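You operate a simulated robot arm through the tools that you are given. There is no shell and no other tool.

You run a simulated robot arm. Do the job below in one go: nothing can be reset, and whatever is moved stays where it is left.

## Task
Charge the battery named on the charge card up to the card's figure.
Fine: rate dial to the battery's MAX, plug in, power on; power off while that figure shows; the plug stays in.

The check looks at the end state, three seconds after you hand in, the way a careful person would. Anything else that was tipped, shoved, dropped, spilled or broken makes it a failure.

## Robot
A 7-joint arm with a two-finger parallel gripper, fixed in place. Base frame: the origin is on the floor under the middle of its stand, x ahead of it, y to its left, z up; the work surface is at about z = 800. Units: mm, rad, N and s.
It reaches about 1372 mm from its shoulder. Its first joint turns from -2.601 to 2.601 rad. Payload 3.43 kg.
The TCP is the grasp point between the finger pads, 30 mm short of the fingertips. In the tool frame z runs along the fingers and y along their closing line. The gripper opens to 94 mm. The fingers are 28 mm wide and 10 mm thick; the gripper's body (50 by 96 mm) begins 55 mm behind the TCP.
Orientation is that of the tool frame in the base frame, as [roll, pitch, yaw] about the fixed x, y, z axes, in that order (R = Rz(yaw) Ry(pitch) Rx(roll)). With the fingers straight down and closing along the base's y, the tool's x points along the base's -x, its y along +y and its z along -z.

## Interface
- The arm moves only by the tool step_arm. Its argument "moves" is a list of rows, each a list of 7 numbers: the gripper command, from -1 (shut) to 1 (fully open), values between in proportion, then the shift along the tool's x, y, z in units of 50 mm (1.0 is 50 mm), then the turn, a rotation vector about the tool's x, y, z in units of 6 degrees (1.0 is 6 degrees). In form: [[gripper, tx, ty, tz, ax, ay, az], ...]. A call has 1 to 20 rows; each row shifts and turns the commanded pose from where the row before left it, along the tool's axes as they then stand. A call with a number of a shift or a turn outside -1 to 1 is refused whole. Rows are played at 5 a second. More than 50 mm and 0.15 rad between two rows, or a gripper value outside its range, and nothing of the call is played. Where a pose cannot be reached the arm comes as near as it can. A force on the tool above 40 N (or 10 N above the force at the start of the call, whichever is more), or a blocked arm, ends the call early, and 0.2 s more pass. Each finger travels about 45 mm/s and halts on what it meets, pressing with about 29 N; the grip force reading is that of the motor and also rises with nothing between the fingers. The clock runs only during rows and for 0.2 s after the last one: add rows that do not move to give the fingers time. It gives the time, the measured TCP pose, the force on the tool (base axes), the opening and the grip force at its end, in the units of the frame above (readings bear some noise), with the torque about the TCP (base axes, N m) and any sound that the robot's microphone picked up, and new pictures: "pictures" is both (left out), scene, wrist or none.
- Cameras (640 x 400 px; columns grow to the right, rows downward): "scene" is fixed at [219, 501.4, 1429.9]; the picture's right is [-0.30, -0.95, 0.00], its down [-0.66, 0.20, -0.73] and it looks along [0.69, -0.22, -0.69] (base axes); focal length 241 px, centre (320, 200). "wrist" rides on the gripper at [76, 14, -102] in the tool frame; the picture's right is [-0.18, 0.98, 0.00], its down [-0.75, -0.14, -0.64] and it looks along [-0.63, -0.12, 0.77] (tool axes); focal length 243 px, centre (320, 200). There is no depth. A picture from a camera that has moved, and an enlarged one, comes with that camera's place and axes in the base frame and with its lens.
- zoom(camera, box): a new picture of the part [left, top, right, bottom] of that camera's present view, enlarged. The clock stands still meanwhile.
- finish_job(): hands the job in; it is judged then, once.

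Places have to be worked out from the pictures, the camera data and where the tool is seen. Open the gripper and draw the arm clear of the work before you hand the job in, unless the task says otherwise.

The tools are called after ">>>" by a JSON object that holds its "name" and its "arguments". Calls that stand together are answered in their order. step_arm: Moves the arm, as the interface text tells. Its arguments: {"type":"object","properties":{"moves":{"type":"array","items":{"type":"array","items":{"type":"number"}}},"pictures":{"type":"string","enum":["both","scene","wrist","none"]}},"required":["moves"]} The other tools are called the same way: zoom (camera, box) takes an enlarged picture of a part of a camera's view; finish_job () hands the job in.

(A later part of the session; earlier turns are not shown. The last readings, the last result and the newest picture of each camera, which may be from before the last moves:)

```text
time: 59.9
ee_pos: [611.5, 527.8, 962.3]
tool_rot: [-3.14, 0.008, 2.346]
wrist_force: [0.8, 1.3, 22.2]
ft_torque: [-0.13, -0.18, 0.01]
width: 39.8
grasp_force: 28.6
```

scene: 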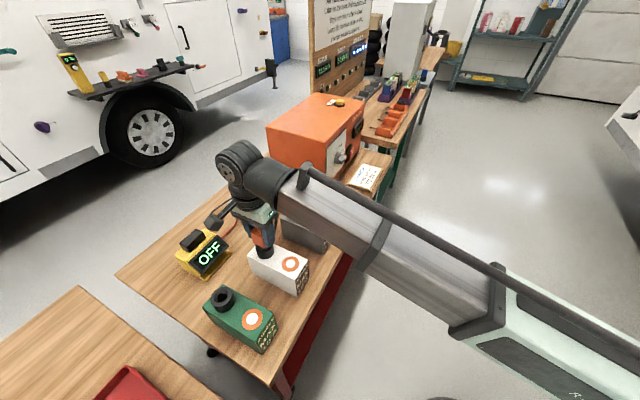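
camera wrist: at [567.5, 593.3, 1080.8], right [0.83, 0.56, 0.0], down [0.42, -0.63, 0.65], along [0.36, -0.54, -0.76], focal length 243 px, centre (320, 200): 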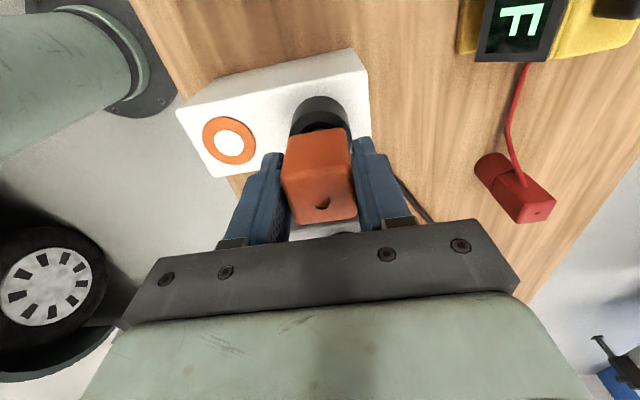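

22 N upward: the plug is bottomed out. I'll release it and raise the hand straight up.

>>> {"name": "step_arm", "arguments": {"moves": [[-0.3, 0, 0, 0, 0, 0, 0], [0.2, 0, 0, 0, 0, 0, 0], [0.7, 0, 0, 0, 0, 0, 0], [0.9, 0, 0, 0, 0, 0, 0], [0.9, 0, 0, -0.1, 0, 0, 0], [0.9, 0, 0, -0.2, 0, 0, 0], [0.9, 0, 0, -0.4, 0, 0, 0], [0.9, 0, 0, -0.4, 0, 0, 0], [0.9, 0, 0, -0.4, 0, 0, 0], [0.9, 0, 0, -0.4, 0, 0, 0], [0.9, 0, 0, -0.3, 0, 0, 0], [0.9, 0, 0, 0, 0, 0, 0]], "pictures": "both"}}

>>> {"name": "zoom", "arguments": {"camera": "scene", "box": [220, 170, 320, 290]}}

>>> {"name": "zoom", "arguments": {"camera": "wrist", "box": [220, 40, 430, 200]}}

```text
time: 62.5
ee_pos: [610.4, 528.9, 1071.8]
tool_rot: [-3.137, 0.008, 2.346]
wrist_force: [0.6, -0.6, -0.3]
ft_torque: [0.03, -0.02, 0.02]
width: 89.5
grasp_force: 0.1
camera wrist: at [567.4, 594.3, 1174.3], right [0.83, 0.56, 0.0], down [0.42, -0.63, 0.65], along [0.36, -0.54, -0.76], focal length 243 px, centre (320, 200)
```

scene: 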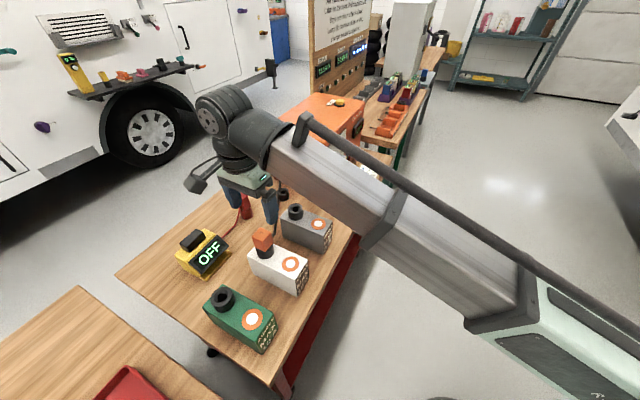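
wrist: 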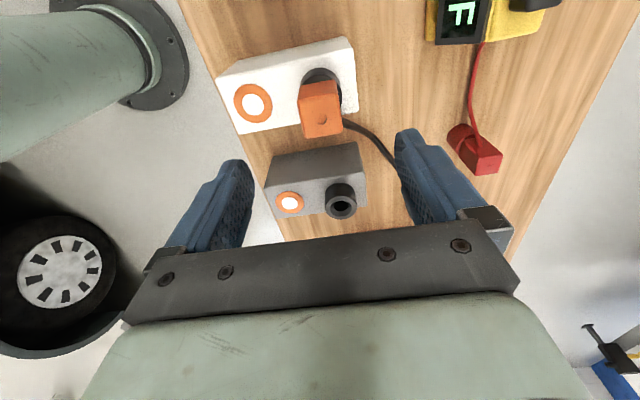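

```text
3.33 times, centred on (270, 230) of scene
camera zoom: at [219.0, 501.4, 1429.9], right [-0.3, -0.95, 0.0], down [-0.66, 0.2, -0.73], along [0.69, -0.22, -0.69], focal length 802 px, centre (487, 100)
```

zoom: 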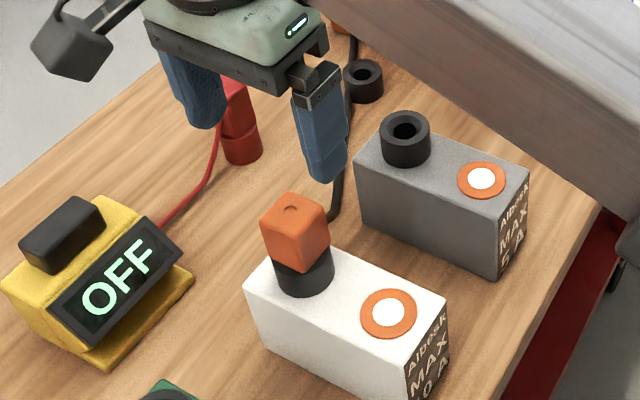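

```text
2.50 times, centred on (325, 120) of wrist
camera zoom: at [567.4, 594.3, 1174.3], right [0.83, 0.56, 0.0], down [0.42, -0.63, 0.65], along [0.36, -0.54, -0.76], focal length 606 px, centre (308, 400)
```

zoom: 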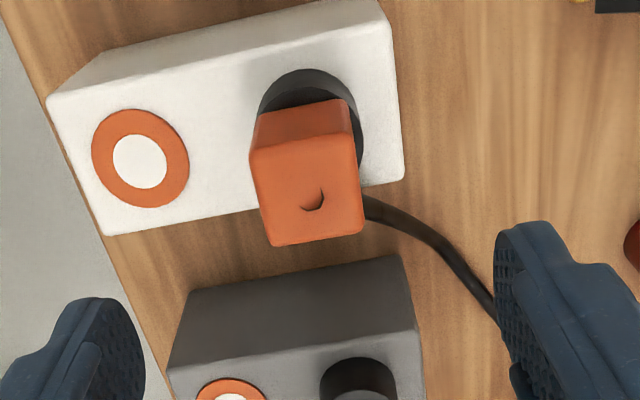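

The plug is seated in the white battery and the cable is clear. Now for the power rocker: I'll raise the hand and yaw so tool x points at the panel direction (camera away from the forearm).

>>> {"name": "step_arm", "arguments": {"moves": [[0.5, 0, 0, -0.3, 0, 0, 0], [0, 0, 0, -0.4, 0, 0, 0.3], [0, 0, 0, -0.1, 0, 0, 0.6], [0, 0, 0, 0, 0, 0, 0.85], [0, 0, 0, 0, 0, 0, 0.85], [0, 0, 0, 0, 0, 0, 0.85], [0, 0, 0, 0, 0, 0, 0.85], [0, 0, 0, 0, 0, 0, 0.85], [0, 0, 0, 0, 0, 0, 0.85], [0, 0, 0, 0, 0, 0, 0.85], [0, 0, 0, 0, 0, 0, 0.85], [0, 0, 0, 0, 0, 0, 0.85], [0, 0, 0, 0, 0, 0, 0.85], [0, 0, 0, 0, 0, 0, 0.85], [0, 0, 0, 0, 0, 0, 0.85], [0, 0, 0, 0, 0, 0, 0.85], [0, 0, 0, 0, 0, 0, 0.85], [0, 0, 0, 0, 0, 0, 0.85], [0, 0, 0, 0, 0, 0, 0.85], [0, 0, 0, 0, 0, 0, 0.5]], "pictures": "scene"}}

```text
time: 66.7
ee_pos: [612.6, 526.3, 1112.5]
tool_rot: [3.132, 0.005, 0.881]
wrist_force: [-0.1, 0.2, -1.0]
ft_torque: [0.02, 0.02, -0.01]
width: 47.1
grasp_force: 0.1
out of reach, approached as far as the arm can: row 19, 20
```

scene: 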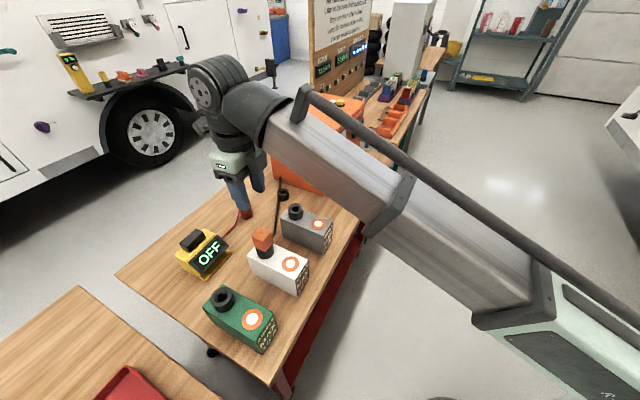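

The wrist hit a joint limit 6° short, which goes away as the arm swings right. I'll translate at this safe height to in front of the panel.

>>> {"name": "step_arm", "arguments": {"moves": [[0, -0.06, 0.19, 0, 0, 0, 0], [0, -0.12, 0.37, 0, 0, 0, 0], [0, -0.207, 0.623, 0, 0, 0, 0], [0, -0.207, 0.623, 0, 0, 0, 0], [0, -0.207, 0.623, 0, 0, 0, 0], [0, -0.207, 0.623, 0, 0, 0, 0], [0, -0.207, 0.623, 0, 0, 0, 0], [0, -0.207, 0.623, 0, 0, 0, 0], [0, -0.207, 0.623, 0, 0, 0, 0], [0, -0.207, 0.623, 0, 0, 0, 0], [0, -0.207, 0.623, 0, 0, 0, 0], [0, -0.207, 0.623, 0, 0, 0, 0], [0, -0.207, 0.623, 0, 0, 0, 0], [0, -0.207, 0.623, 0, 0, 0, 0], [0, -0.207, 0.623, 0, 0, 0, 0], [0, -0.207, 0.623, 0, 0, 0, 0], [0, -0.12, 0.37, 0, 0, 0, 0], [0, -0.06, 0.19, 0, 0, 0, 0], [0, 0, 0, 0, 0, 0, 0]], "pictures": "both"}}

```text
time: 70.7
ee_pos: [890.7, 86.5, 1116.4]
tool_rot: [3.134, 0.004, 0.881]
wrist_force: [-0.8, -0.3, 0.5]
ft_torque: [0.03, -0.01, 0.01]
width: 46.8
grasp_force: 0.0
camera wrist: at [949.2, 138.4, 1219.3], right [0.64, -0.77, 0.01], down [-0.59, -0.49, 0.65], along [-0.49, -0.42, -0.76], focal length 243 px, centre (320, 200)
```

scene: 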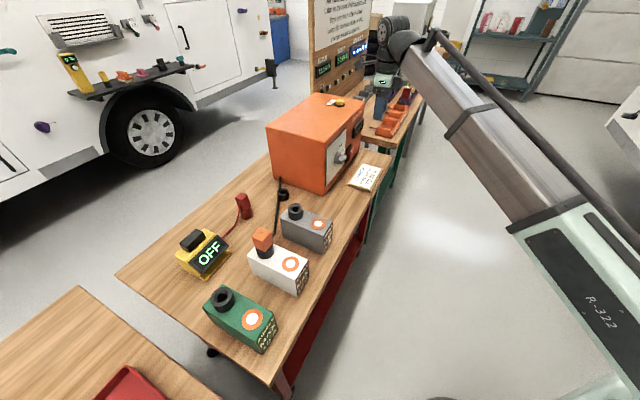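
wrist: 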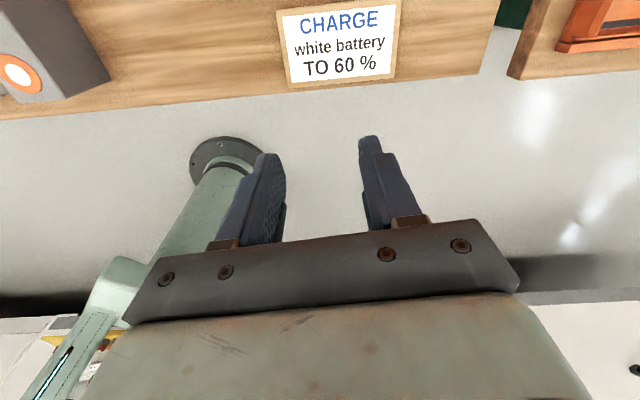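

Now I'll make the last 5° of yaw and pitch up 70°, leaving the tool pointing at the panel 20° downward for table clearance.

>>> {"name": "step_arm", "arguments": {"moves": [[0, 0, 0, 0, 0, 0, 0.45], [-0.4, 0, 0, 0, 0, 0, 0.42], [-0.8, 0, 0, 0, 0, 0.5, 0], [-1, 0, 0, 0, 0, 0.8, 0], [-1, 0, 0, 0, 0, 0.8, 0], [-1, 0, 0, 0, 0, 0.8, 0], [-1, 0, 0, 0, 0, 0.8, 0], [-1, 0, 0, 0, 0, 0.8, 0], [-1, 0, 0, 0, 0, 0.8, 0], [-1, 0, 0, 0, 0, 0.8, 0], [-1, 0, 0, 0, 0, 0.8, 0], [-1, 0, 0, 0, 0, 0.8, 0], [-1, 0, 0, 0, 0, 0.8, 0], [-1, 0, 0, 0, 0, 0.8, 0], [-1, 0, 0, 0, 0, 0.8, 0], [-1, 0, 0, 0, 0, 0.8, 0], [-1, 0, 0, 0, 0, 0.5, 0], [-1, 0, 0, 0, 0, 0.27, 0], [-1, 0, 0, 0, 0, 0, 0]], "pictures": "both"}}

```text
time: 74.7
ee_pos: [890.9, 87.6, 1115.9]
tool_rot: [3.116, -1.218, 0.815]
wrist_force: [-0.2, 0.3, 0.9]
ft_torque: [0.0, -0.03, 0.01]
width: 0.0
grasp_force: 29.2
camera wrist: at [849.9, 29.3, 1224.3], right [0.65, -0.74, -0.16], down [-0.7, -0.52, -0.49], along [0.27, 0.43, -0.86], focal length 243 px, centre (320, 200)
```

scene: 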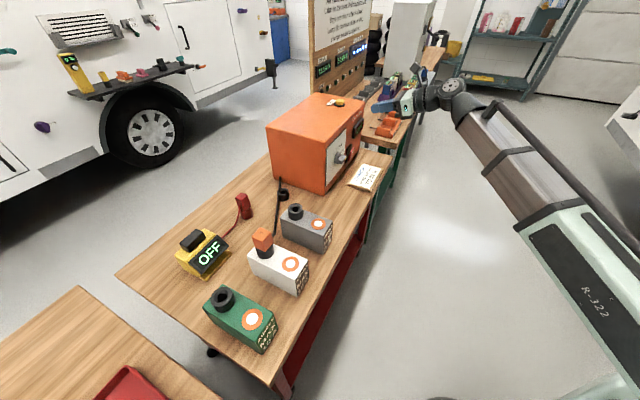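
wrist: 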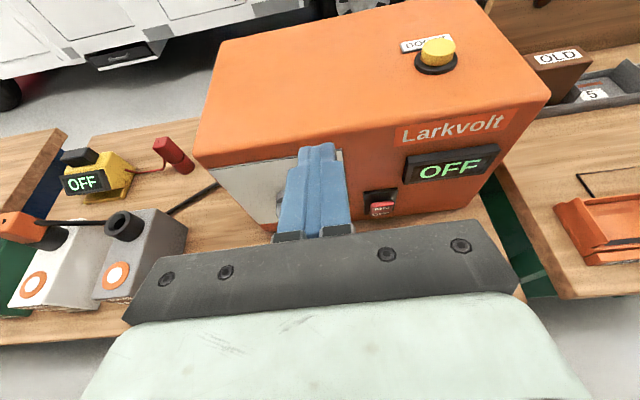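

>>> {"name": "zoom", "arguments": {"camera": "wrist", "box": [340, 120, 520, 230]}}

>>> {"name": "zoom", "arguments": {"camera": "scene", "box": [320, 100, 380, 160]}}

```text
3.56 times, centred on (430, 175) of wrist
camera zoom: at [849.9, 29.3, 1224.3], right [0.65, -0.74, -0.16], down [-0.7, -0.52, -0.49], along [0.27, 0.43, -0.86], focal length 863 px, centre (-71, 289)
```

zoom: 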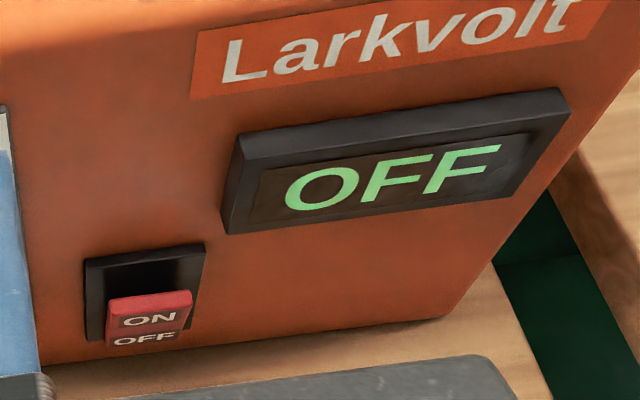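

```text
6.67 times, centred on (350, 130) of scene
camera zoom: at [219.0, 501.4, 1429.9], right [-0.3, -0.95, 0.0], down [-0.66, 0.2, -0.73], along [0.69, -0.22, -0.69], focal length 1605 px, centre (120, 667)
```

zoom: 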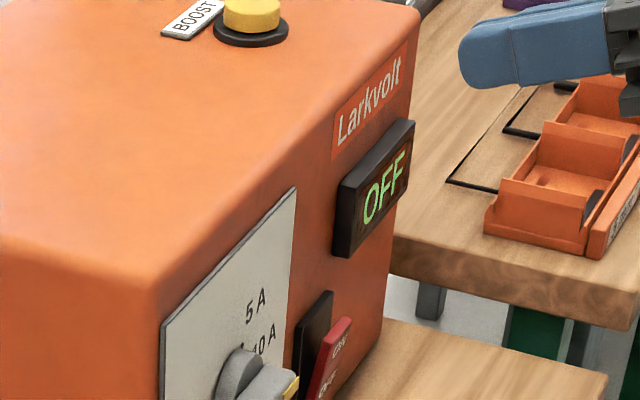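

The rocker's bezel spans z≈839–913, centred at "right" coordinate 628 in my panel frame. The paddle's top (ON) edge sticks out about 16 mm at z≈898, and its bottom is pressed in (off). I'll bring the closed fingertips down in front of the ON half, about 40 mm short of it.

>>> {"name": "step_arm", "arguments": {"moves": [[-1, -0.17, 0.05, 0.08, 0, 0, 0], [-1, -0.343, 0.098, 0.162, 0, 0, 0], [-1, -0.4, 0.12, 0.19, 0, 0, 0], [-1, -0.4, 0.12, 0.19, 0, 0, 0], [-1, -0.4, 0.12, 0.19, 0, 0, 0], [-1, -0.4, 0.12, 0.19, 0, 0, 0], [-1, -0.4, 0.12, 0.19, 0, 0, 0], [-1, -0.4, 0.12, 0.19, 0, 0, 0], [-1, -0.4, 0.12, 0.19, 0, 0, 0], [-1, -0.4, 0.1, 0.19, 0, 0, 0], [-1, -0.25, 0.05, 0.12, 0, 0, 0], [-1, -0.157, 0.032, 0.058, 0, 0, 0], [-1, 0, 0, 0, 0, 0, 0]], "pictures": "both"}}

>>> {"name": "zoom", "arguments": {"camera": "wrist", "box": [240, 60, 440, 200]}}

>>> {"name": "zoom", "arguments": {"camera": "scene", "box": [320, 100, 400, 190]}}

```text
time: 77.5
ee_pos: [947.8, 58.6, 891.8]
tool_rot: [3.116, -1.215, 0.815]
wrist_force: [0.4, -0.2, -0.1]
ft_torque: [-0.07, 0.01, -0.01]
width: 0.1
grasp_force: 29.0
camera wrist: at [906.7, 0.9, 997.8], right [0.65, -0.74, -0.16], down [-0.7, -0.52, -0.49], along [0.27, 0.43, -0.86], focal length 243 px, centre (320, 200)
```

scene: 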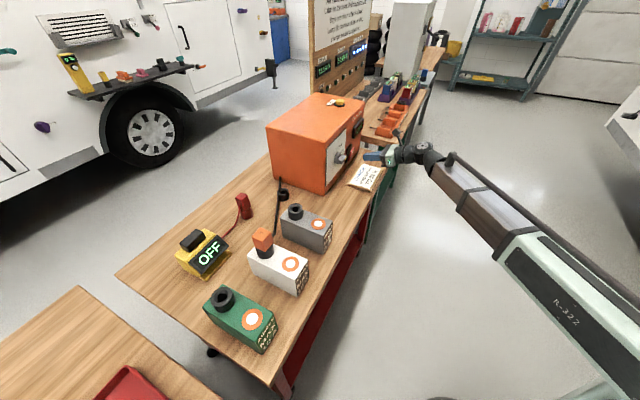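
wrist: 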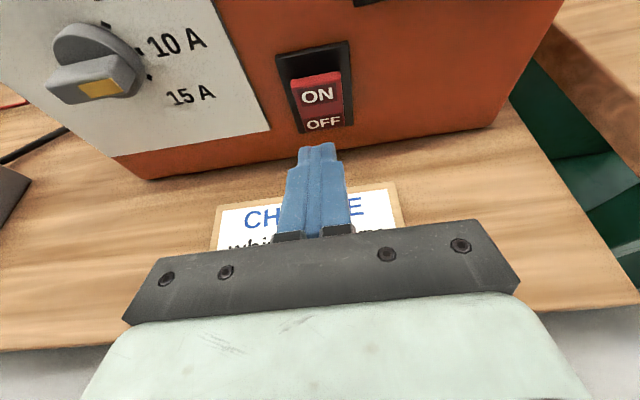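

```text
2.86 times, centred on (340, 130) of wrist
camera zoom: at [906.7, 0.9, 997.8], right [0.65, -0.74, -0.16], down [-0.7, -0.52, -0.49], along [0.27, 0.43, -0.86], focal length 693 px, centre (263, 400)
```

zoom: 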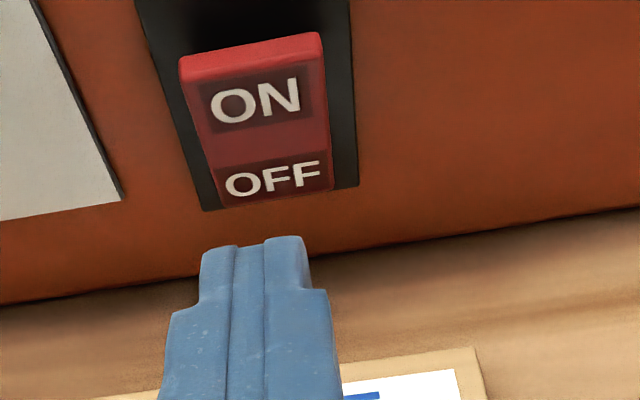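

```text
4.44 times, centred on (360, 145) of scene
camera zoom: at [219.0, 501.4, 1429.9], right [-0.3, -0.95, 0.0], down [-0.66, 0.2, -0.73], along [0.69, -0.22, -0.69], focal length 1070 px, centre (142, 444)
```

zoom: 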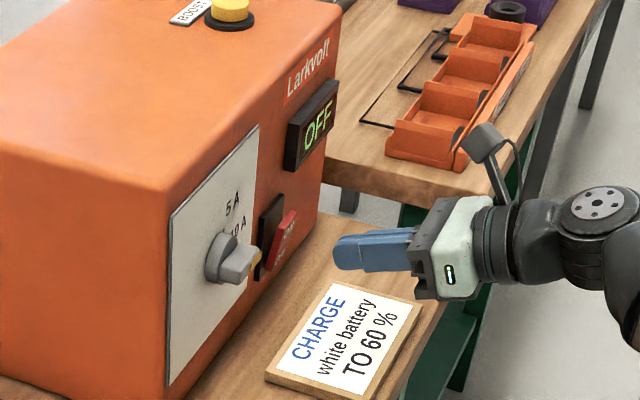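

The paddle is aligned with the fingertip axis, with its ON half protruding. I'll move horizontally toward it by 40 mm, stopping just short of contact.

>>> {"name": "step_arm", "arguments": {"moves": [[-1, 0.04, 0.02, 0.14, 0, 0, 0], [-1, 0.06, 0, 0.21, 0, 0, 0], [-1, 0.06, 0, 0.21, 0, 0, 0], [-1, 0.06, 0, 0.21, 0, 0, 0], [-1, 0, 0, 0, 0, 0, 0], [-1, 0, 0, 0, 0, 0, 0]], "pictures": "both"}}

>>> {"name": "zoom", "arguments": {"camera": "wrist", "box": [240, 60, 440, 200]}}

>>> {"name": "zoom", "arguments": {"camera": "scene", "box": [320, 100, 400, 190]}}

```text
time: 78.9
ee_pos: [975.5, 87.5, 888.0]
tool_rot: [3.115, -1.216, 0.815]
wrist_force: [0.6, 0.4, -0.2]
ft_torque: [-0.03, -0.02, -0.02]
width: 0.0
grasp_force: 28.9
camera wrist: at [935.7, 28.5, 994.3], right [0.65, -0.74, -0.16], down [-0.7, -0.52, -0.49], along [0.27, 0.43, -0.86], focal length 243 px, centre (320, 200)
```

scene: 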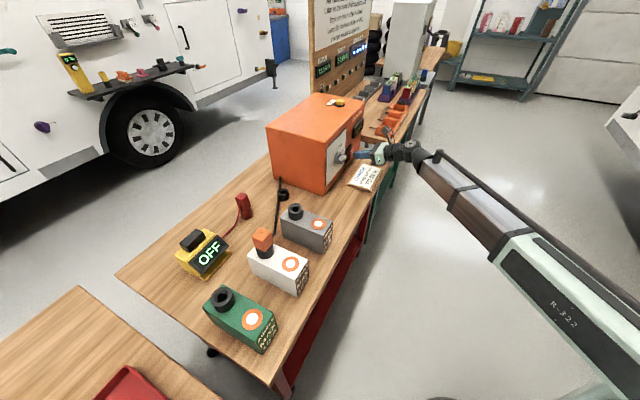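
wrist: 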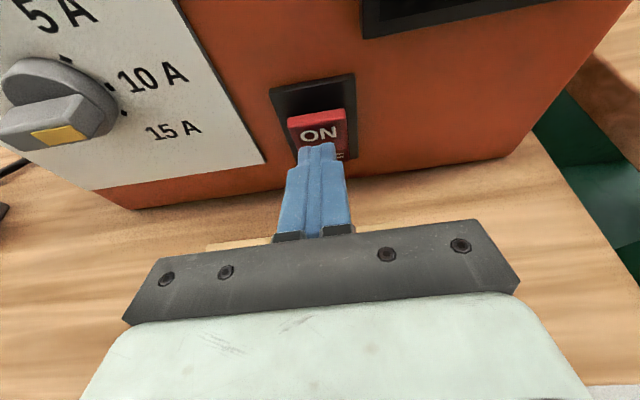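

```text
2.86 times, centred on (340, 130) of wrist
camera zoom: at [935.7, 28.5, 994.3], right [0.65, -0.74, -0.16], down [-0.7, -0.52, -0.49], along [0.27, 0.43, -0.86], focal length 693 px, centre (263, 400)
```

zoom: 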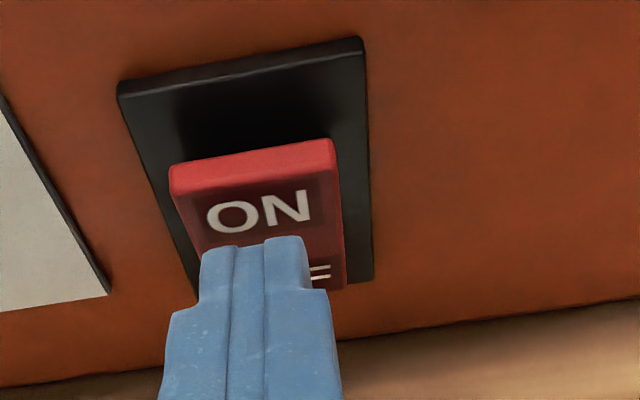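

```text
4.44 times, centred on (360, 145) of scene
camera zoom: at [219.0, 501.4, 1429.9], right [-0.3, -0.95, 0.0], down [-0.66, 0.2, -0.73], along [0.69, -0.22, -0.69], focal length 1070 px, centre (142, 444)
```

zoom: 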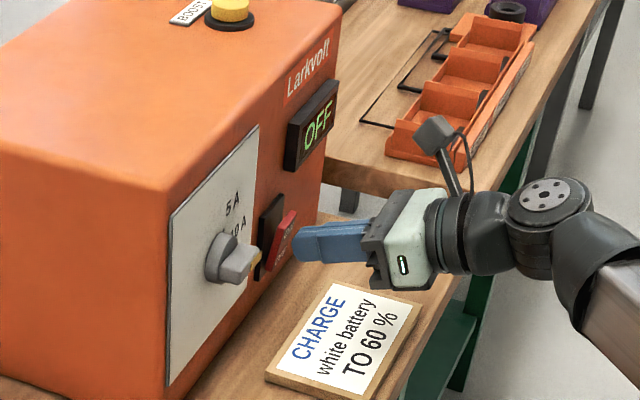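

The tip is about 10 mm from the paddle. To keep the lower part of the fingers clear of the rocking paddle, I'll tilt 10° more and raise the contact edge to z≈893.

>>> {"name": "step_arm", "arguments": {"moves": [[-1, 0, 0, 0, 0, -0.8, 0], [-1, 0, 0, 0, 0, -0.87, 0], [-1, 0.139, 0, -0.08, 0, 0, 0], [-1, 0, 0, 0, 0, 0, 0], [-1, 0, 0, 0, 0, 0, 0]], "pictures": "both"}}

>>> {"name": "zoom", "arguments": {"camera": "wrist", "box": [240, 60, 440, 200]}}

>>> {"name": "zoom", "arguments": {"camera": "scene", "box": [330, 110, 390, 170]}}

```text
time: 80.1
ee_pos: [975.1, 86.6, 895.2]
tool_rot: [3.124, -1.044, 0.806]
wrist_force: [-0.1, -0.4, 0.0]
ft_torque: [0.02, 0.0, 0.0]
width: 0.0
grasp_force: 29.0
camera wrist: at [949.2, 42.1, 1013.3], right [0.63, -0.76, -0.15], down [-0.76, -0.57, -0.33], along [0.16, 0.32, -0.93], focal length 243 px, centre (320, 200)
```

scene: 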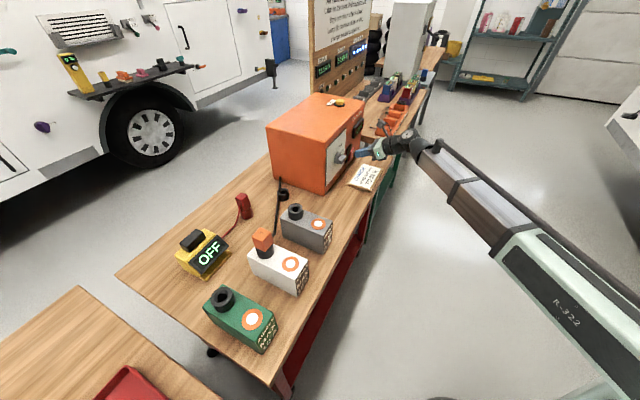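
wrist: 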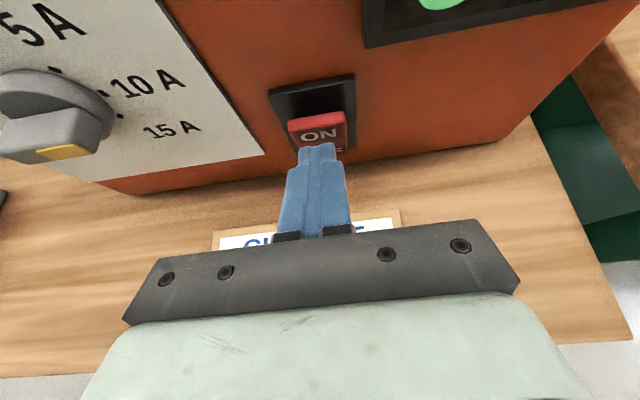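

```text
2.86 times, centred on (340, 130) of wrist
camera zoom: at [949.2, 42.1, 1013.3], right [0.63, -0.76, -0.15], down [-0.76, -0.57, -0.33], along [0.16, 0.32, -0.93], focal length 693 px, centre (263, 400)
```

zoom: 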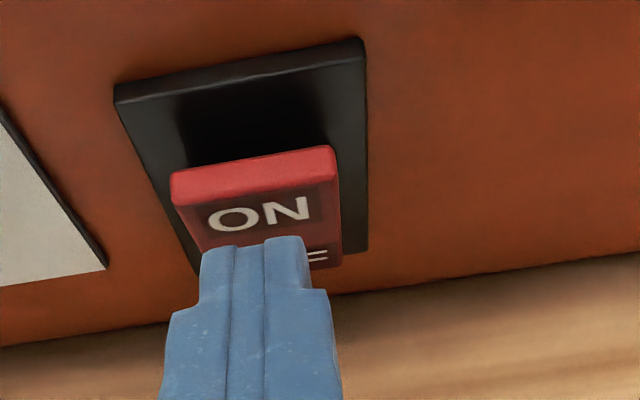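

```text
6.67 times, centred on (360, 140) of scene
camera zoom: at [219.0, 501.4, 1429.9], right [-0.3, -0.95, 0.0], down [-0.66, 0.2, -0.73], along [0.69, -0.22, -0.69], focal length 1605 px, centre (53, 600)
```

zoom: 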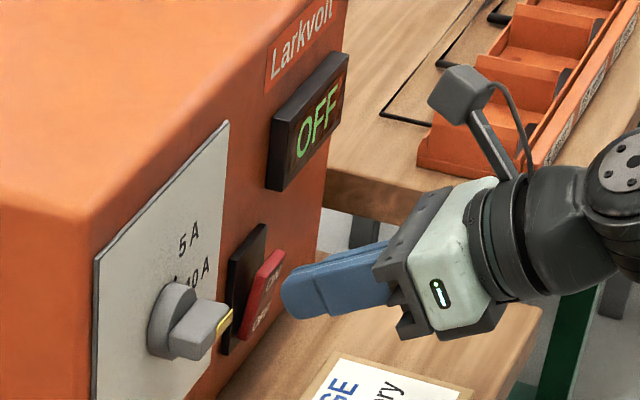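

Everything lines up and the scene camera sees both display and rocker. I'll press ON with a 20 mm horizontal push, retract 25 mm, and drop to standby in front of the OFF half.

>>> {"name": "step_arm", "arguments": {"moves": [[-1, 0.0585, 0, 0.0815, 0, 0, 0], [-1, 0.0585, 0, 0.0815, 0, 0, 0], [-1, 0.0585, 0, 0.0815, 0, 0, 0], [-1, 0.0585, 0, 0.0815, 0, 0, 0], [-1, 0, 0, 0, 0, 0, 0], [-1, -0.125, 0, -0.2165, 0, 0, 0], [-1, -0.125, 0, -0.2165, 0, 0, 0]], "pictures": "both"}}

>>> {"name": "zoom", "arguments": {"camera": "scene", "box": [330, 110, 390, 170]}}

>>> {"name": "zoom", "arguments": {"camera": "wrist", "box": [240, 60, 440, 200]}}

```text
time: 81.0
ee_pos: [983.6, 93.3, 896.7]
tool_rot: [3.123, -1.038, 0.805]
wrist_force: [-7.3, -9.2, 4.9]
ft_torque: [0.21, 0.04, -0.05]
width: 0.2
grasp_force: 29.1
stopped in row 4: the force on the tool passed its limit at 46 N (the readings are from after the stop); the commanded pose is now the measured one
camera wrist: at [956.8, 49.5, 1014.7], right [0.63, -0.76, -0.15], down [-0.76, -0.57, -0.32], along [0.16, 0.32, -0.93], focal length 243 px, centre (320, 200)
```

scene: 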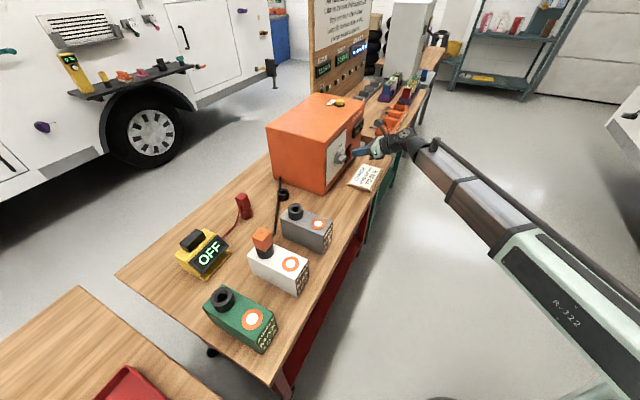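
wrist: 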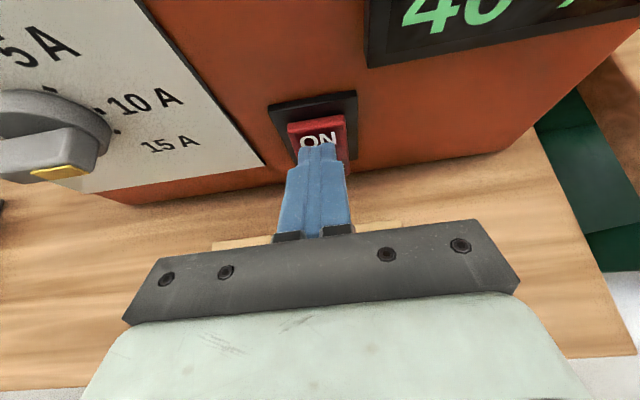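

```text
6.67 times, centred on (360, 140) of scene
camera zoom: at [219.0, 501.4, 1429.9], right [-0.3, -0.95, 0.0], down [-0.66, 0.2, -0.73], along [0.69, -0.22, -0.69], focal length 1605 px, centre (53, 600)
```

zoom: 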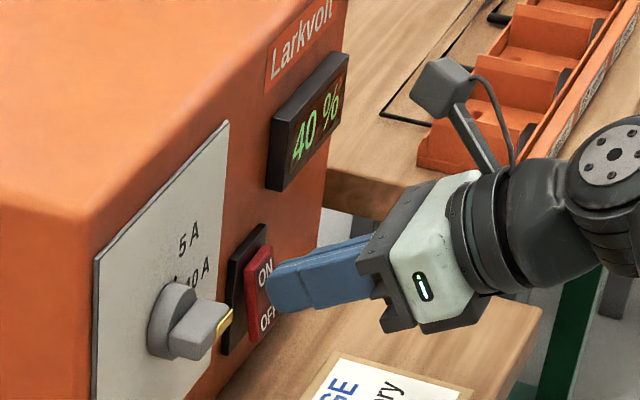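

```text
2.86 times, centred on (340, 130) of wrist
camera zoom: at [956.8, 49.5, 1014.7], right [0.63, -0.76, -0.15], down [-0.76, -0.57, -0.32], along [0.16, 0.32, -0.93], focal length 693 px, centre (263, 400)
```

zoom: 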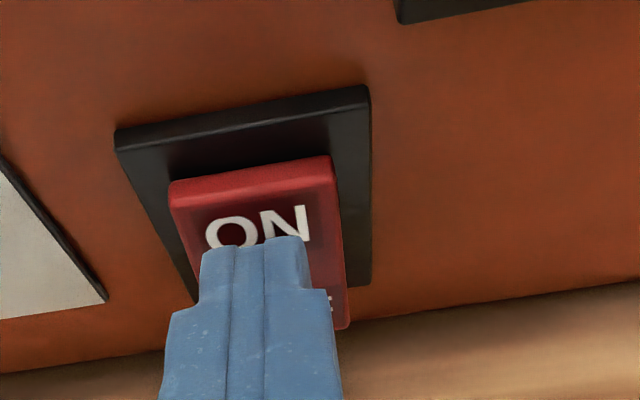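

Power is on and the display reads 40 %. I'll retract 15 mm and drop 33 mm to standby in front of the OFF half.

>>> {"name": "step_arm", "arguments": {"moves": [[-1, -0.15, 0, -0.26, 0, 0, 0], [-1, -0.286, 0, 0.165, 0, 0, 0], [-1, -0.286, 0, 0.165, 0, 0, 0]], "pictures": "both"}}

>>> {"name": "zoom", "arguments": {"camera": "scene", "box": [330, 110, 390, 170]}}

>>> {"name": "zoom", "arguments": {"camera": "wrist", "box": [240, 60, 440, 200]}}

```text
time: 81.8
ee_pos: [974.4, 83.3, 862.5]
tool_rot: [3.125, -1.037, 0.805]
wrist_force: [0.1, 0.3, 1.5]
ft_torque: [-0.01, 0.02, 0.03]
width: 0.0
grasp_force: 29.1
camera wrist: at [947.3, 39.7, 980.8], right [0.63, -0.76, -0.15], down [-0.76, -0.57, -0.32], along [0.16, 0.32, -0.93], focal length 243 px, centre (320, 200)
```

scene: 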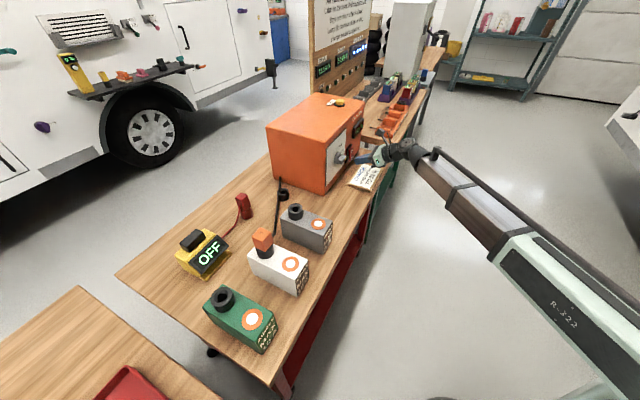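
wrist: 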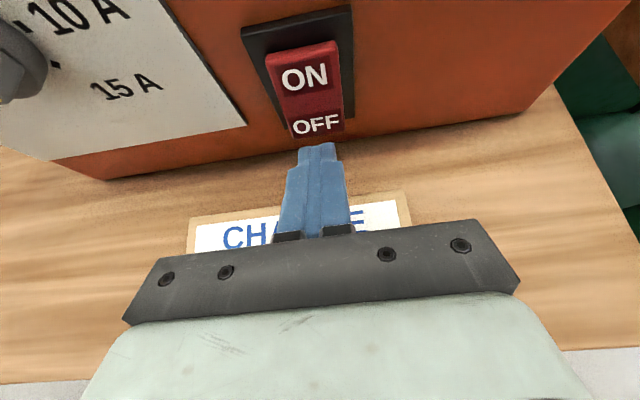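

```text
6.67 times, centred on (360, 140) of scene
camera zoom: at [219.0, 501.4, 1429.9], right [-0.3, -0.95, 0.0], down [-0.66, 0.2, -0.73], along [0.69, -0.22, -0.69], focal length 1605 px, centre (53, 600)
```

zoom: 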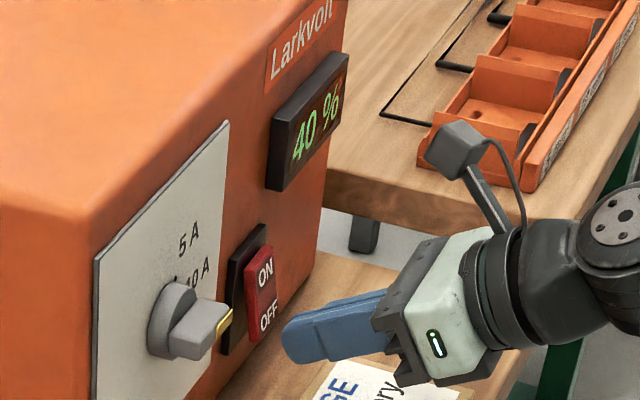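

```text
2.86 times, centred on (340, 130) of wrist
camera zoom: at [947.3, 39.7, 980.8], right [0.63, -0.76, -0.15], down [-0.76, -0.57, -0.32], along [0.16, 0.32, -0.93], focal length 693 px, centre (263, 400)
```

zoom: 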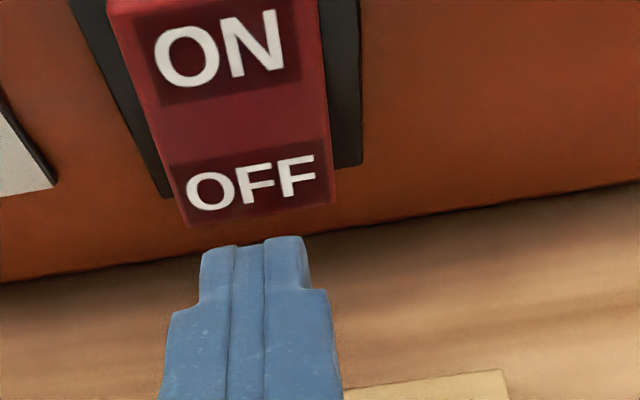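

The rocker is in the ON position and the tip is in standby in front of OFF, with the display at 40 %. I'll wait 1 s to gauge the rate.

>>> {"name": "step_arm", "arguments": {"moves": [[-1, 0, 0, 0, 0, 0, 0], [-1, 0, 0, 0, 0, 0, 0], [-1, 0, 0, 0, 0, 0, 0], [-1, 0, 0, 0, 0, 0, 0], [-1, 0, 0, 0, 0, 0, 0]], "pictures": "none"}}

>>> {"name": "zoom", "arguments": {"camera": "scene", "box": [340, 110, 370, 140]}}

```text
time: 83.0
ee_pos: [972.6, 84.5, 862.6]
tool_rot: [3.122, -1.036, 0.806]
wrist_force: [0.1, 0.0, -0.2]
ft_torque: [0.0, -0.02, -0.01]
width: 0.0
grasp_force: 28.8
```

```text
13.33 times, centred on (355, 125) of scene
camera zoom: at [219.0, 501.4, 1429.9], right [-0.3, -0.95, 0.0], down [-0.66, 0.2, -0.73], along [0.69, -0.22, -0.69], focal length 3210 px, centre (-147, 1200)
```

zoom: 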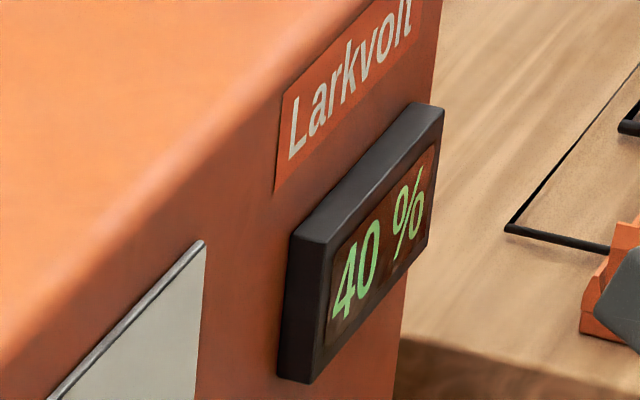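

Still 40 % after about 2 s. I'll wait another 2 s.

>>> {"name": "step_arm", "arguments": {"moves": [[-1, 0, 0, 0, 0, 0, 0], [-1, 0, 0, 0, 0, 0, 0], [-1, 0, 0, 0, 0, 0, 0], [-1, 0, 0, 0, 0, 0, 0], [-1, 0, 0, 0, 0, 0, 0], [-1, 0, 0, 0, 0, 0, 0], [-1, 0, 0, 0, 0, 0, 0], [-1, 0, 0, 0, 0, 0, 0], [-1, 0, 0, 0, 0, 0, 0]], "pictures": "none"}}

>>> {"name": "zoom", "arguments": {"camera": "scene", "box": [340, 110, 370, 140]}}

```text
time: 85.0
ee_pos: [972.1, 83.3, 863.0]
tool_rot: [3.123, -1.037, 0.806]
wrist_force: [-0.6, -0.1, 0.3]
ft_torque: [0.01, -0.01, 0.0]
width: 0.2
grasp_force: 29.0
```

```text
13.33 times, centred on (355, 125) of scene
camera zoom: at [219.0, 501.4, 1429.9], right [-0.3, -0.95, 0.0], down [-0.66, 0.2, -0.73], along [0.69, -0.22, -0.69], focal length 3210 px, centre (-147, 1200)
```

zoom: 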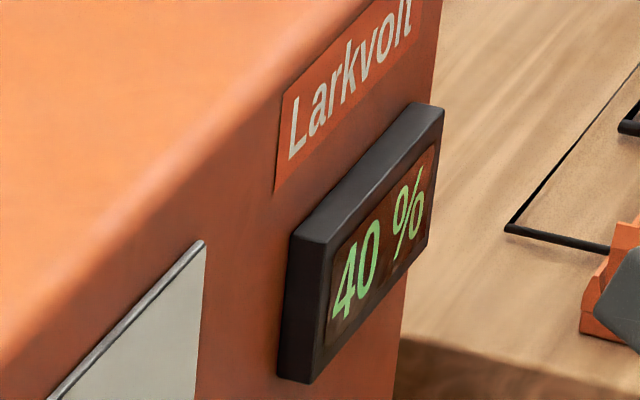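

Still 40 %. It may update in coarse steps, so I'll keep waiting in 2 s pieces.

>>> {"name": "step_arm", "arguments": {"moves": [[-1, 0, 0, 0, 0, 0, 0], [-1, 0, 0, 0, 0, 0, 0], [-1, 0, 0, 0, 0, 0, 0], [-1, 0, 0, 0, 0, 0, 0], [-1, 0, 0, 0, 0, 0, 0], [-1, 0, 0, 0, 0, 0, 0], [-1, 0, 0, 0, 0, 0, 0], [-1, 0, 0, 0, 0, 0, 0], [-1, 0, 0, 0, 0, 0, 0]], "pictures": "none"}}

>>> {"name": "zoom", "arguments": {"camera": "scene", "box": [340, 110, 370, 140]}}

```text
time: 87.0
ee_pos: [973.0, 84.5, 862.5]
tool_rot: [3.121, -1.036, 0.807]
wrist_force: [0.1, 0.4, 0.0]
ft_torque: [0.04, 0.03, 0.0]
width: 0.0
grasp_force: 28.5
```

```text
13.33 times, centred on (355, 125) of scene
camera zoom: at [219.0, 501.4, 1429.9], right [-0.3, -0.95, 0.0], down [-0.66, 0.2, -0.73], along [0.69, -0.22, -0.69], focal length 3210 px, centre (-147, 1200)
```

zoom: 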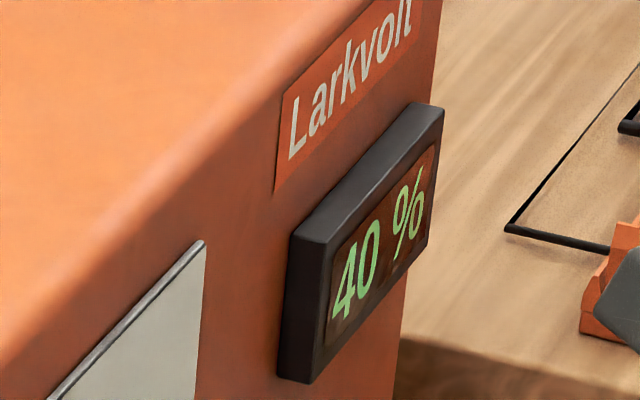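

>>> {"name": "step_arm", "arguments": {"moves": [[-1, 0, 0, 0, 0, 0, 0], [-1, 0, 0, 0, 0, 0, 0], [-1, 0, 0, 0, 0, 0, 0], [-1, 0, 0, 0, 0, 0, 0], [-1, 0, 0, 0, 0, 0, 0], [-1, 0, 0, 0, 0, 0, 0], [-1, 0, 0, 0, 0, 0, 0], [-1, 0, 0, 0, 0, 0, 0], [-1, 0, 0, 0, 0, 0, 0], [-1, 0, 0, 0, 0, 0, 0], [-1, 0, 0, 0, 0, 0, 0], [-1, 0, 0, 0, 0, 0, 0], [-1, 0, 0, 0, 0, 0, 0], [-1, 0, 0, 0, 0, 0, 0]], "pictures": "scene"}}

>>> {"name": "zoom", "arguments": {"camera": "scene", "box": [340, 110, 370, 140]}}

```text
time: 90.0
ee_pos: [973.1, 83.4, 864.0]
tool_rot: [3.121, -1.038, 0.807]
wrist_force: [-0.4, 1.1, -0.4]
ft_torque: [0.01, 0.01, -0.01]
width: 0.0
grasp_force: 29.6
```

scene: 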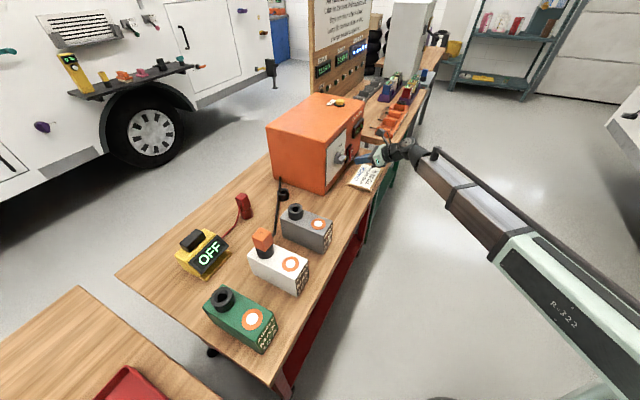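

```text
13.33 times, centred on (355, 125) of scene
camera zoom: at [219.0, 501.4, 1429.9], right [-0.3, -0.95, 0.0], down [-0.66, 0.2, -0.73], along [0.69, -0.22, -0.69], focal length 3210 px, centre (-147, 1200)
```

zoom: 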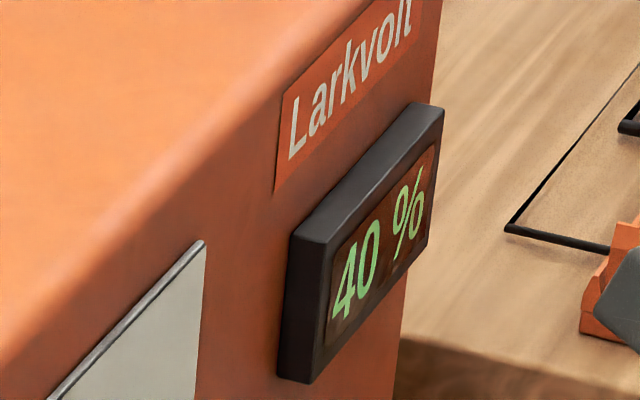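

Still 40 % after 9 s; I'll give it more time.

>>> {"name": "step_arm", "arguments": {"moves": [[-1, 0, 0, 0, 0, 0, 0], [-1, 0, 0, 0, 0, 0, 0], [-1, 0, 0, 0, 0, 0, 0], [-1, 0, 0, 0, 0, 0, 0], [-1, 0, 0, 0, 0, 0, 0], [-1, 0, 0, 0, 0, 0, 0], [-1, 0, 0, 0, 0, 0, 0], [-1, 0, 0, 0, 0, 0, 0], [-1, 0, 0, 0, 0, 0, 0], [-1, 0, 0, 0, 0, 0, 0], [-1, 0, 0, 0, 0, 0, 0], [-1, 0, 0, 0, 0, 0, 0], [-1, 0, 0, 0, 0, 0, 0], [-1, 0, 0, 0, 0, 0, 0], [-1, 0, 0, 0, 0, 0, 0], [-1, 0, 0, 0, 0, 0, 0], [-1, 0, 0, 0, 0, 0, 0], [-1, 0, 0, 0, 0, 0, 0], [-1, 0, 0, 0, 0, 0, 0]], "pictures": "none"}}

>>> {"name": "zoom", "arguments": {"camera": "scene", "box": [340, 110, 370, 140]}}

```text
time: 94.0
ee_pos: [972.8, 83.6, 863.8]
tool_rot: [3.123, -1.037, 0.806]
wrist_force: [-0.1, 0.0, 0.7]
ft_torque: [-0.02, -0.01, -0.02]
width: 0.1
grasp_force: 29.2
```

```text
13.33 times, centred on (355, 125) of scene
camera zoom: at [219.0, 501.4, 1429.9], right [-0.3, -0.95, 0.0], down [-0.66, 0.2, -0.73], along [0.69, -0.22, -0.69], focal length 3210 px, centre (-147, 1200)
```

zoom: 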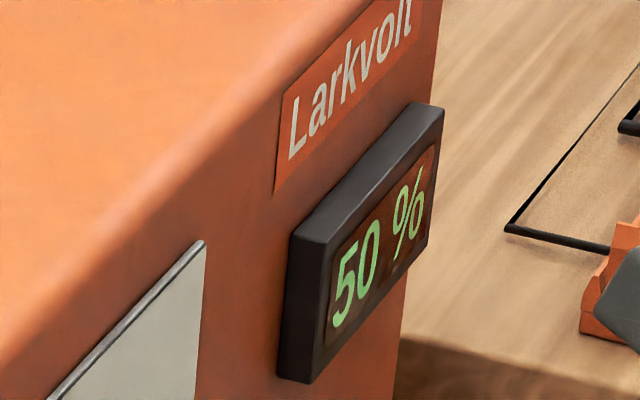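

It's 50 % now: it steps by 10 % roughly every 10–13 s. I'll keep waiting in pieces.

>>> {"name": "step_arm", "arguments": {"moves": [[-1, 0, 0, 0, 0, 0, 0], [-1, 0, 0, 0, 0, 0, 0], [-1, 0, 0, 0, 0, 0, 0], [-1, 0, 0, 0, 0, 0, 0], [-1, 0, 0, 0, 0, 0, 0], [-1, 0, 0, 0, 0, 0, 0], [-1, 0, 0, 0, 0, 0, 0], [-1, 0, 0, 0, 0, 0, 0], [-1, 0, 0, 0, 0, 0, 0], [-1, 0, 0, 0, 0, 0, 0], [-1, 0, 0, 0, 0, 0, 0], [-1, 0, 0, 0, 0, 0, 0], [-1, 0, 0, 0, 0, 0, 0], [-1, 0, 0, 0, 0, 0, 0], [-1, 0, 0, 0, 0, 0, 0], [-1, 0, 0, 0, 0, 0, 0], [-1, 0, 0, 0, 0, 0, 0], [-1, 0, 0, 0, 0, 0, 0], [-1, 0, 0, 0, 0, 0, 0]], "pictures": "none"}}

>>> {"name": "zoom", "arguments": {"camera": "scene", "box": [340, 110, 370, 140]}}

```text
time: 98.0
ee_pos: [972.9, 83.7, 863.3]
tool_rot: [3.122, -1.036, 0.806]
wrist_force: [0.1, -0.2, -0.2]
ft_torque: [0.03, -0.02, -0.01]
width: 0.2
grasp_force: 28.3
```

```text
13.33 times, centred on (355, 125) of scene
camera zoom: at [219.0, 501.4, 1429.9], right [-0.3, -0.95, 0.0], down [-0.66, 0.2, -0.73], along [0.69, -0.22, -0.69], focal length 3210 px, centre (-147, 1200)
```

zoom: 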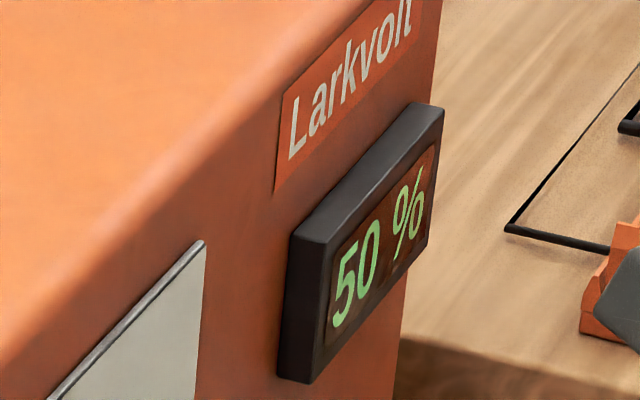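

>>> {"name": "step_arm", "arguments": {"moves": [[-1, 0, 0, 0, 0, 0, 0], [-1, 0, 0, 0, 0, 0, 0], [-1, 0, 0, 0, 0, 0, 0], [-1, 0, 0, 0, 0, 0, 0], [-1, 0, 0, 0, 0, 0, 0], [-1, 0, 0, 0, 0, 0, 0], [-1, 0, 0, 0, 0, 0, 0], [-1, 0, 0, 0, 0, 0, 0], [-1, 0, 0, 0, 0, 0, 0], [-1, 0, 0, 0, 0, 0, 0], [-1, 0, 0, 0, 0, 0, 0], [-1, 0, 0, 0, 0, 0, 0], [-1, 0, 0, 0, 0, 0, 0], [-1, 0, 0, 0, 0, 0, 0]], "pictures": "none"}}

>>> {"name": "zoom", "arguments": {"camera": "scene", "box": [340, 110, 370, 140]}}

```text
time: 101.0
ee_pos: [973.5, 84.2, 862.6]
tool_rot: [3.121, -1.036, 0.805]
wrist_force: [0.6, -0.1, 1.1]
ft_torque: [0.02, -0.02, 0.03]
width: 0.0
grasp_force: 29.2
```

```text
13.33 times, centred on (355, 125) of scene
camera zoom: at [219.0, 501.4, 1429.9], right [-0.3, -0.95, 0.0], down [-0.66, 0.2, -0.73], along [0.69, -0.22, -0.69], focal length 3210 px, centre (-147, 1200)
```

zoom: 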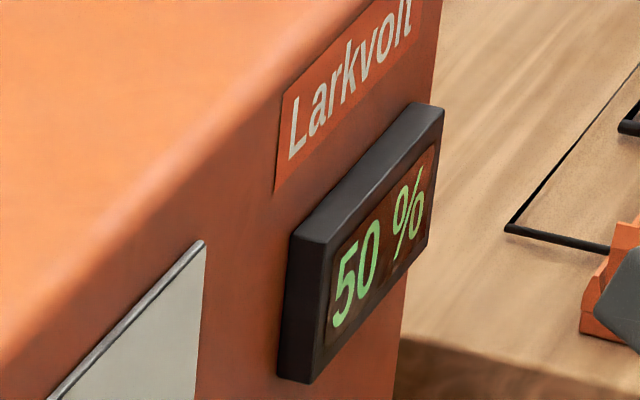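

Still 50 % at t=101. Another 2 s.

>>> {"name": "step_arm", "arguments": {"moves": [[-1, 0, 0, 0, 0, 0, 0], [-1, 0, 0, 0, 0, 0, 0], [-1, 0, 0, 0, 0, 0, 0], [-1, 0, 0, 0, 0, 0, 0], [-1, 0, 0, 0, 0, 0, 0], [-1, 0, 0, 0, 0, 0, 0], [-1, 0, 0, 0, 0, 0, 0], [-1, 0, 0, 0, 0, 0, 0], [-1, 0, 0, 0, 0, 0, 0]], "pictures": "none"}}

>>> {"name": "zoom", "arguments": {"camera": "scene", "box": [340, 110, 370, 140]}}

```text
time: 103.0
ee_pos: [973.4, 84.6, 862.4]
tool_rot: [3.122, -1.037, 0.806]
wrist_force: [-0.2, -0.5, 1.2]
ft_torque: [-0.01, 0.01, 0.03]
width: 0.0
grasp_force: 29.1
```

```text
13.33 times, centred on (355, 125) of scene
camera zoom: at [219.0, 501.4, 1429.9], right [-0.3, -0.95, 0.0], down [-0.66, 0.2, -0.73], along [0.69, -0.22, -0.69], focal length 3210 px, centre (-147, 1200)
```

zoom: 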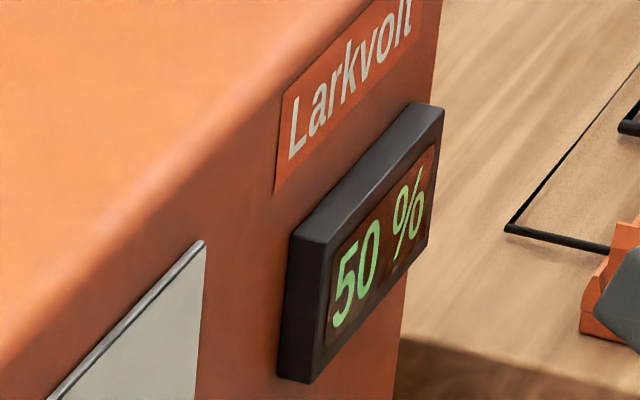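

>>> {"name": "step_arm", "arguments": {"moves": [[-1, 0, 0, 0, 0, 0, 0], [-1, 0, 0, 0, 0, 0, 0], [-1, 0, 0, 0, 0, 0, 0], [-1, 0, 0, 0, 0, 0, 0], [-1, 0, 0, 0, 0, 0, 0], [-1, 0, 0, 0, 0, 0, 0], [-1, 0, 0, 0, 0, 0, 0], [-1, 0, 0, 0, 0, 0, 0], [-1, 0, 0, 0, 0, 0, 0]], "pictures": "none"}}

>>> {"name": "zoom", "arguments": {"camera": "scene", "box": [340, 110, 370, 140]}}

```text
time: 105.0
ee_pos: [972.1, 84.2, 862.9]
tool_rot: [3.122, -1.037, 0.806]
wrist_force: [-0.4, -0.3, -0.1]
ft_torque: [0.01, 0.0, 0.02]
width: 0.1
grasp_force: 28.9
```

```text
13.33 times, centred on (355, 125) of scene
camera zoom: at [219.0, 501.4, 1429.9], right [-0.3, -0.95, 0.0], down [-0.66, 0.2, -0.73], along [0.69, -0.22, -0.69], focal length 3210 px, centre (-147, 1200)
```

zoom: 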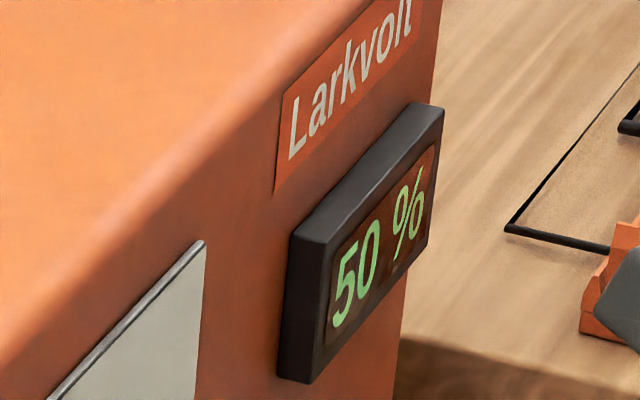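

Still 50 % at t=105; continuing in 1.6 s pieces.

>>> {"name": "step_arm", "arguments": {"moves": [[-1, 0, 0, 0, 0, 0, 0], [-1, 0, 0, 0, 0, 0, 0], [-1, 0, 0, 0, 0, 0, 0], [-1, 0, 0, 0, 0, 0, 0], [-1, 0, 0, 0, 0, 0, 0], [-1, 0, 0, 0, 0, 0, 0], [-1, 0, 0, 0, 0, 0, 0]], "pictures": "none"}}

>>> {"name": "zoom", "arguments": {"camera": "scene", "box": [340, 110, 370, 140]}}

```text
time: 106.6
ee_pos: [973.9, 84.4, 862.6]
tool_rot: [3.123, -1.037, 0.806]
wrist_force: [0.5, 0.0, -0.3]
ft_torque: [-0.02, 0.02, 0.0]
width: 0.3
grasp_force: 28.1
```

```text
13.33 times, centred on (355, 125) of scene
camera zoom: at [219.0, 501.4, 1429.9], right [-0.3, -0.95, 0.0], down [-0.66, 0.2, -0.73], along [0.69, -0.22, -0.69], focal length 3210 px, centre (-147, 1200)
```

zoom: 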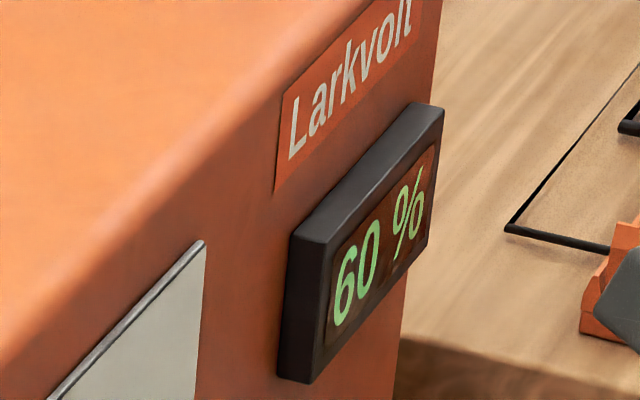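

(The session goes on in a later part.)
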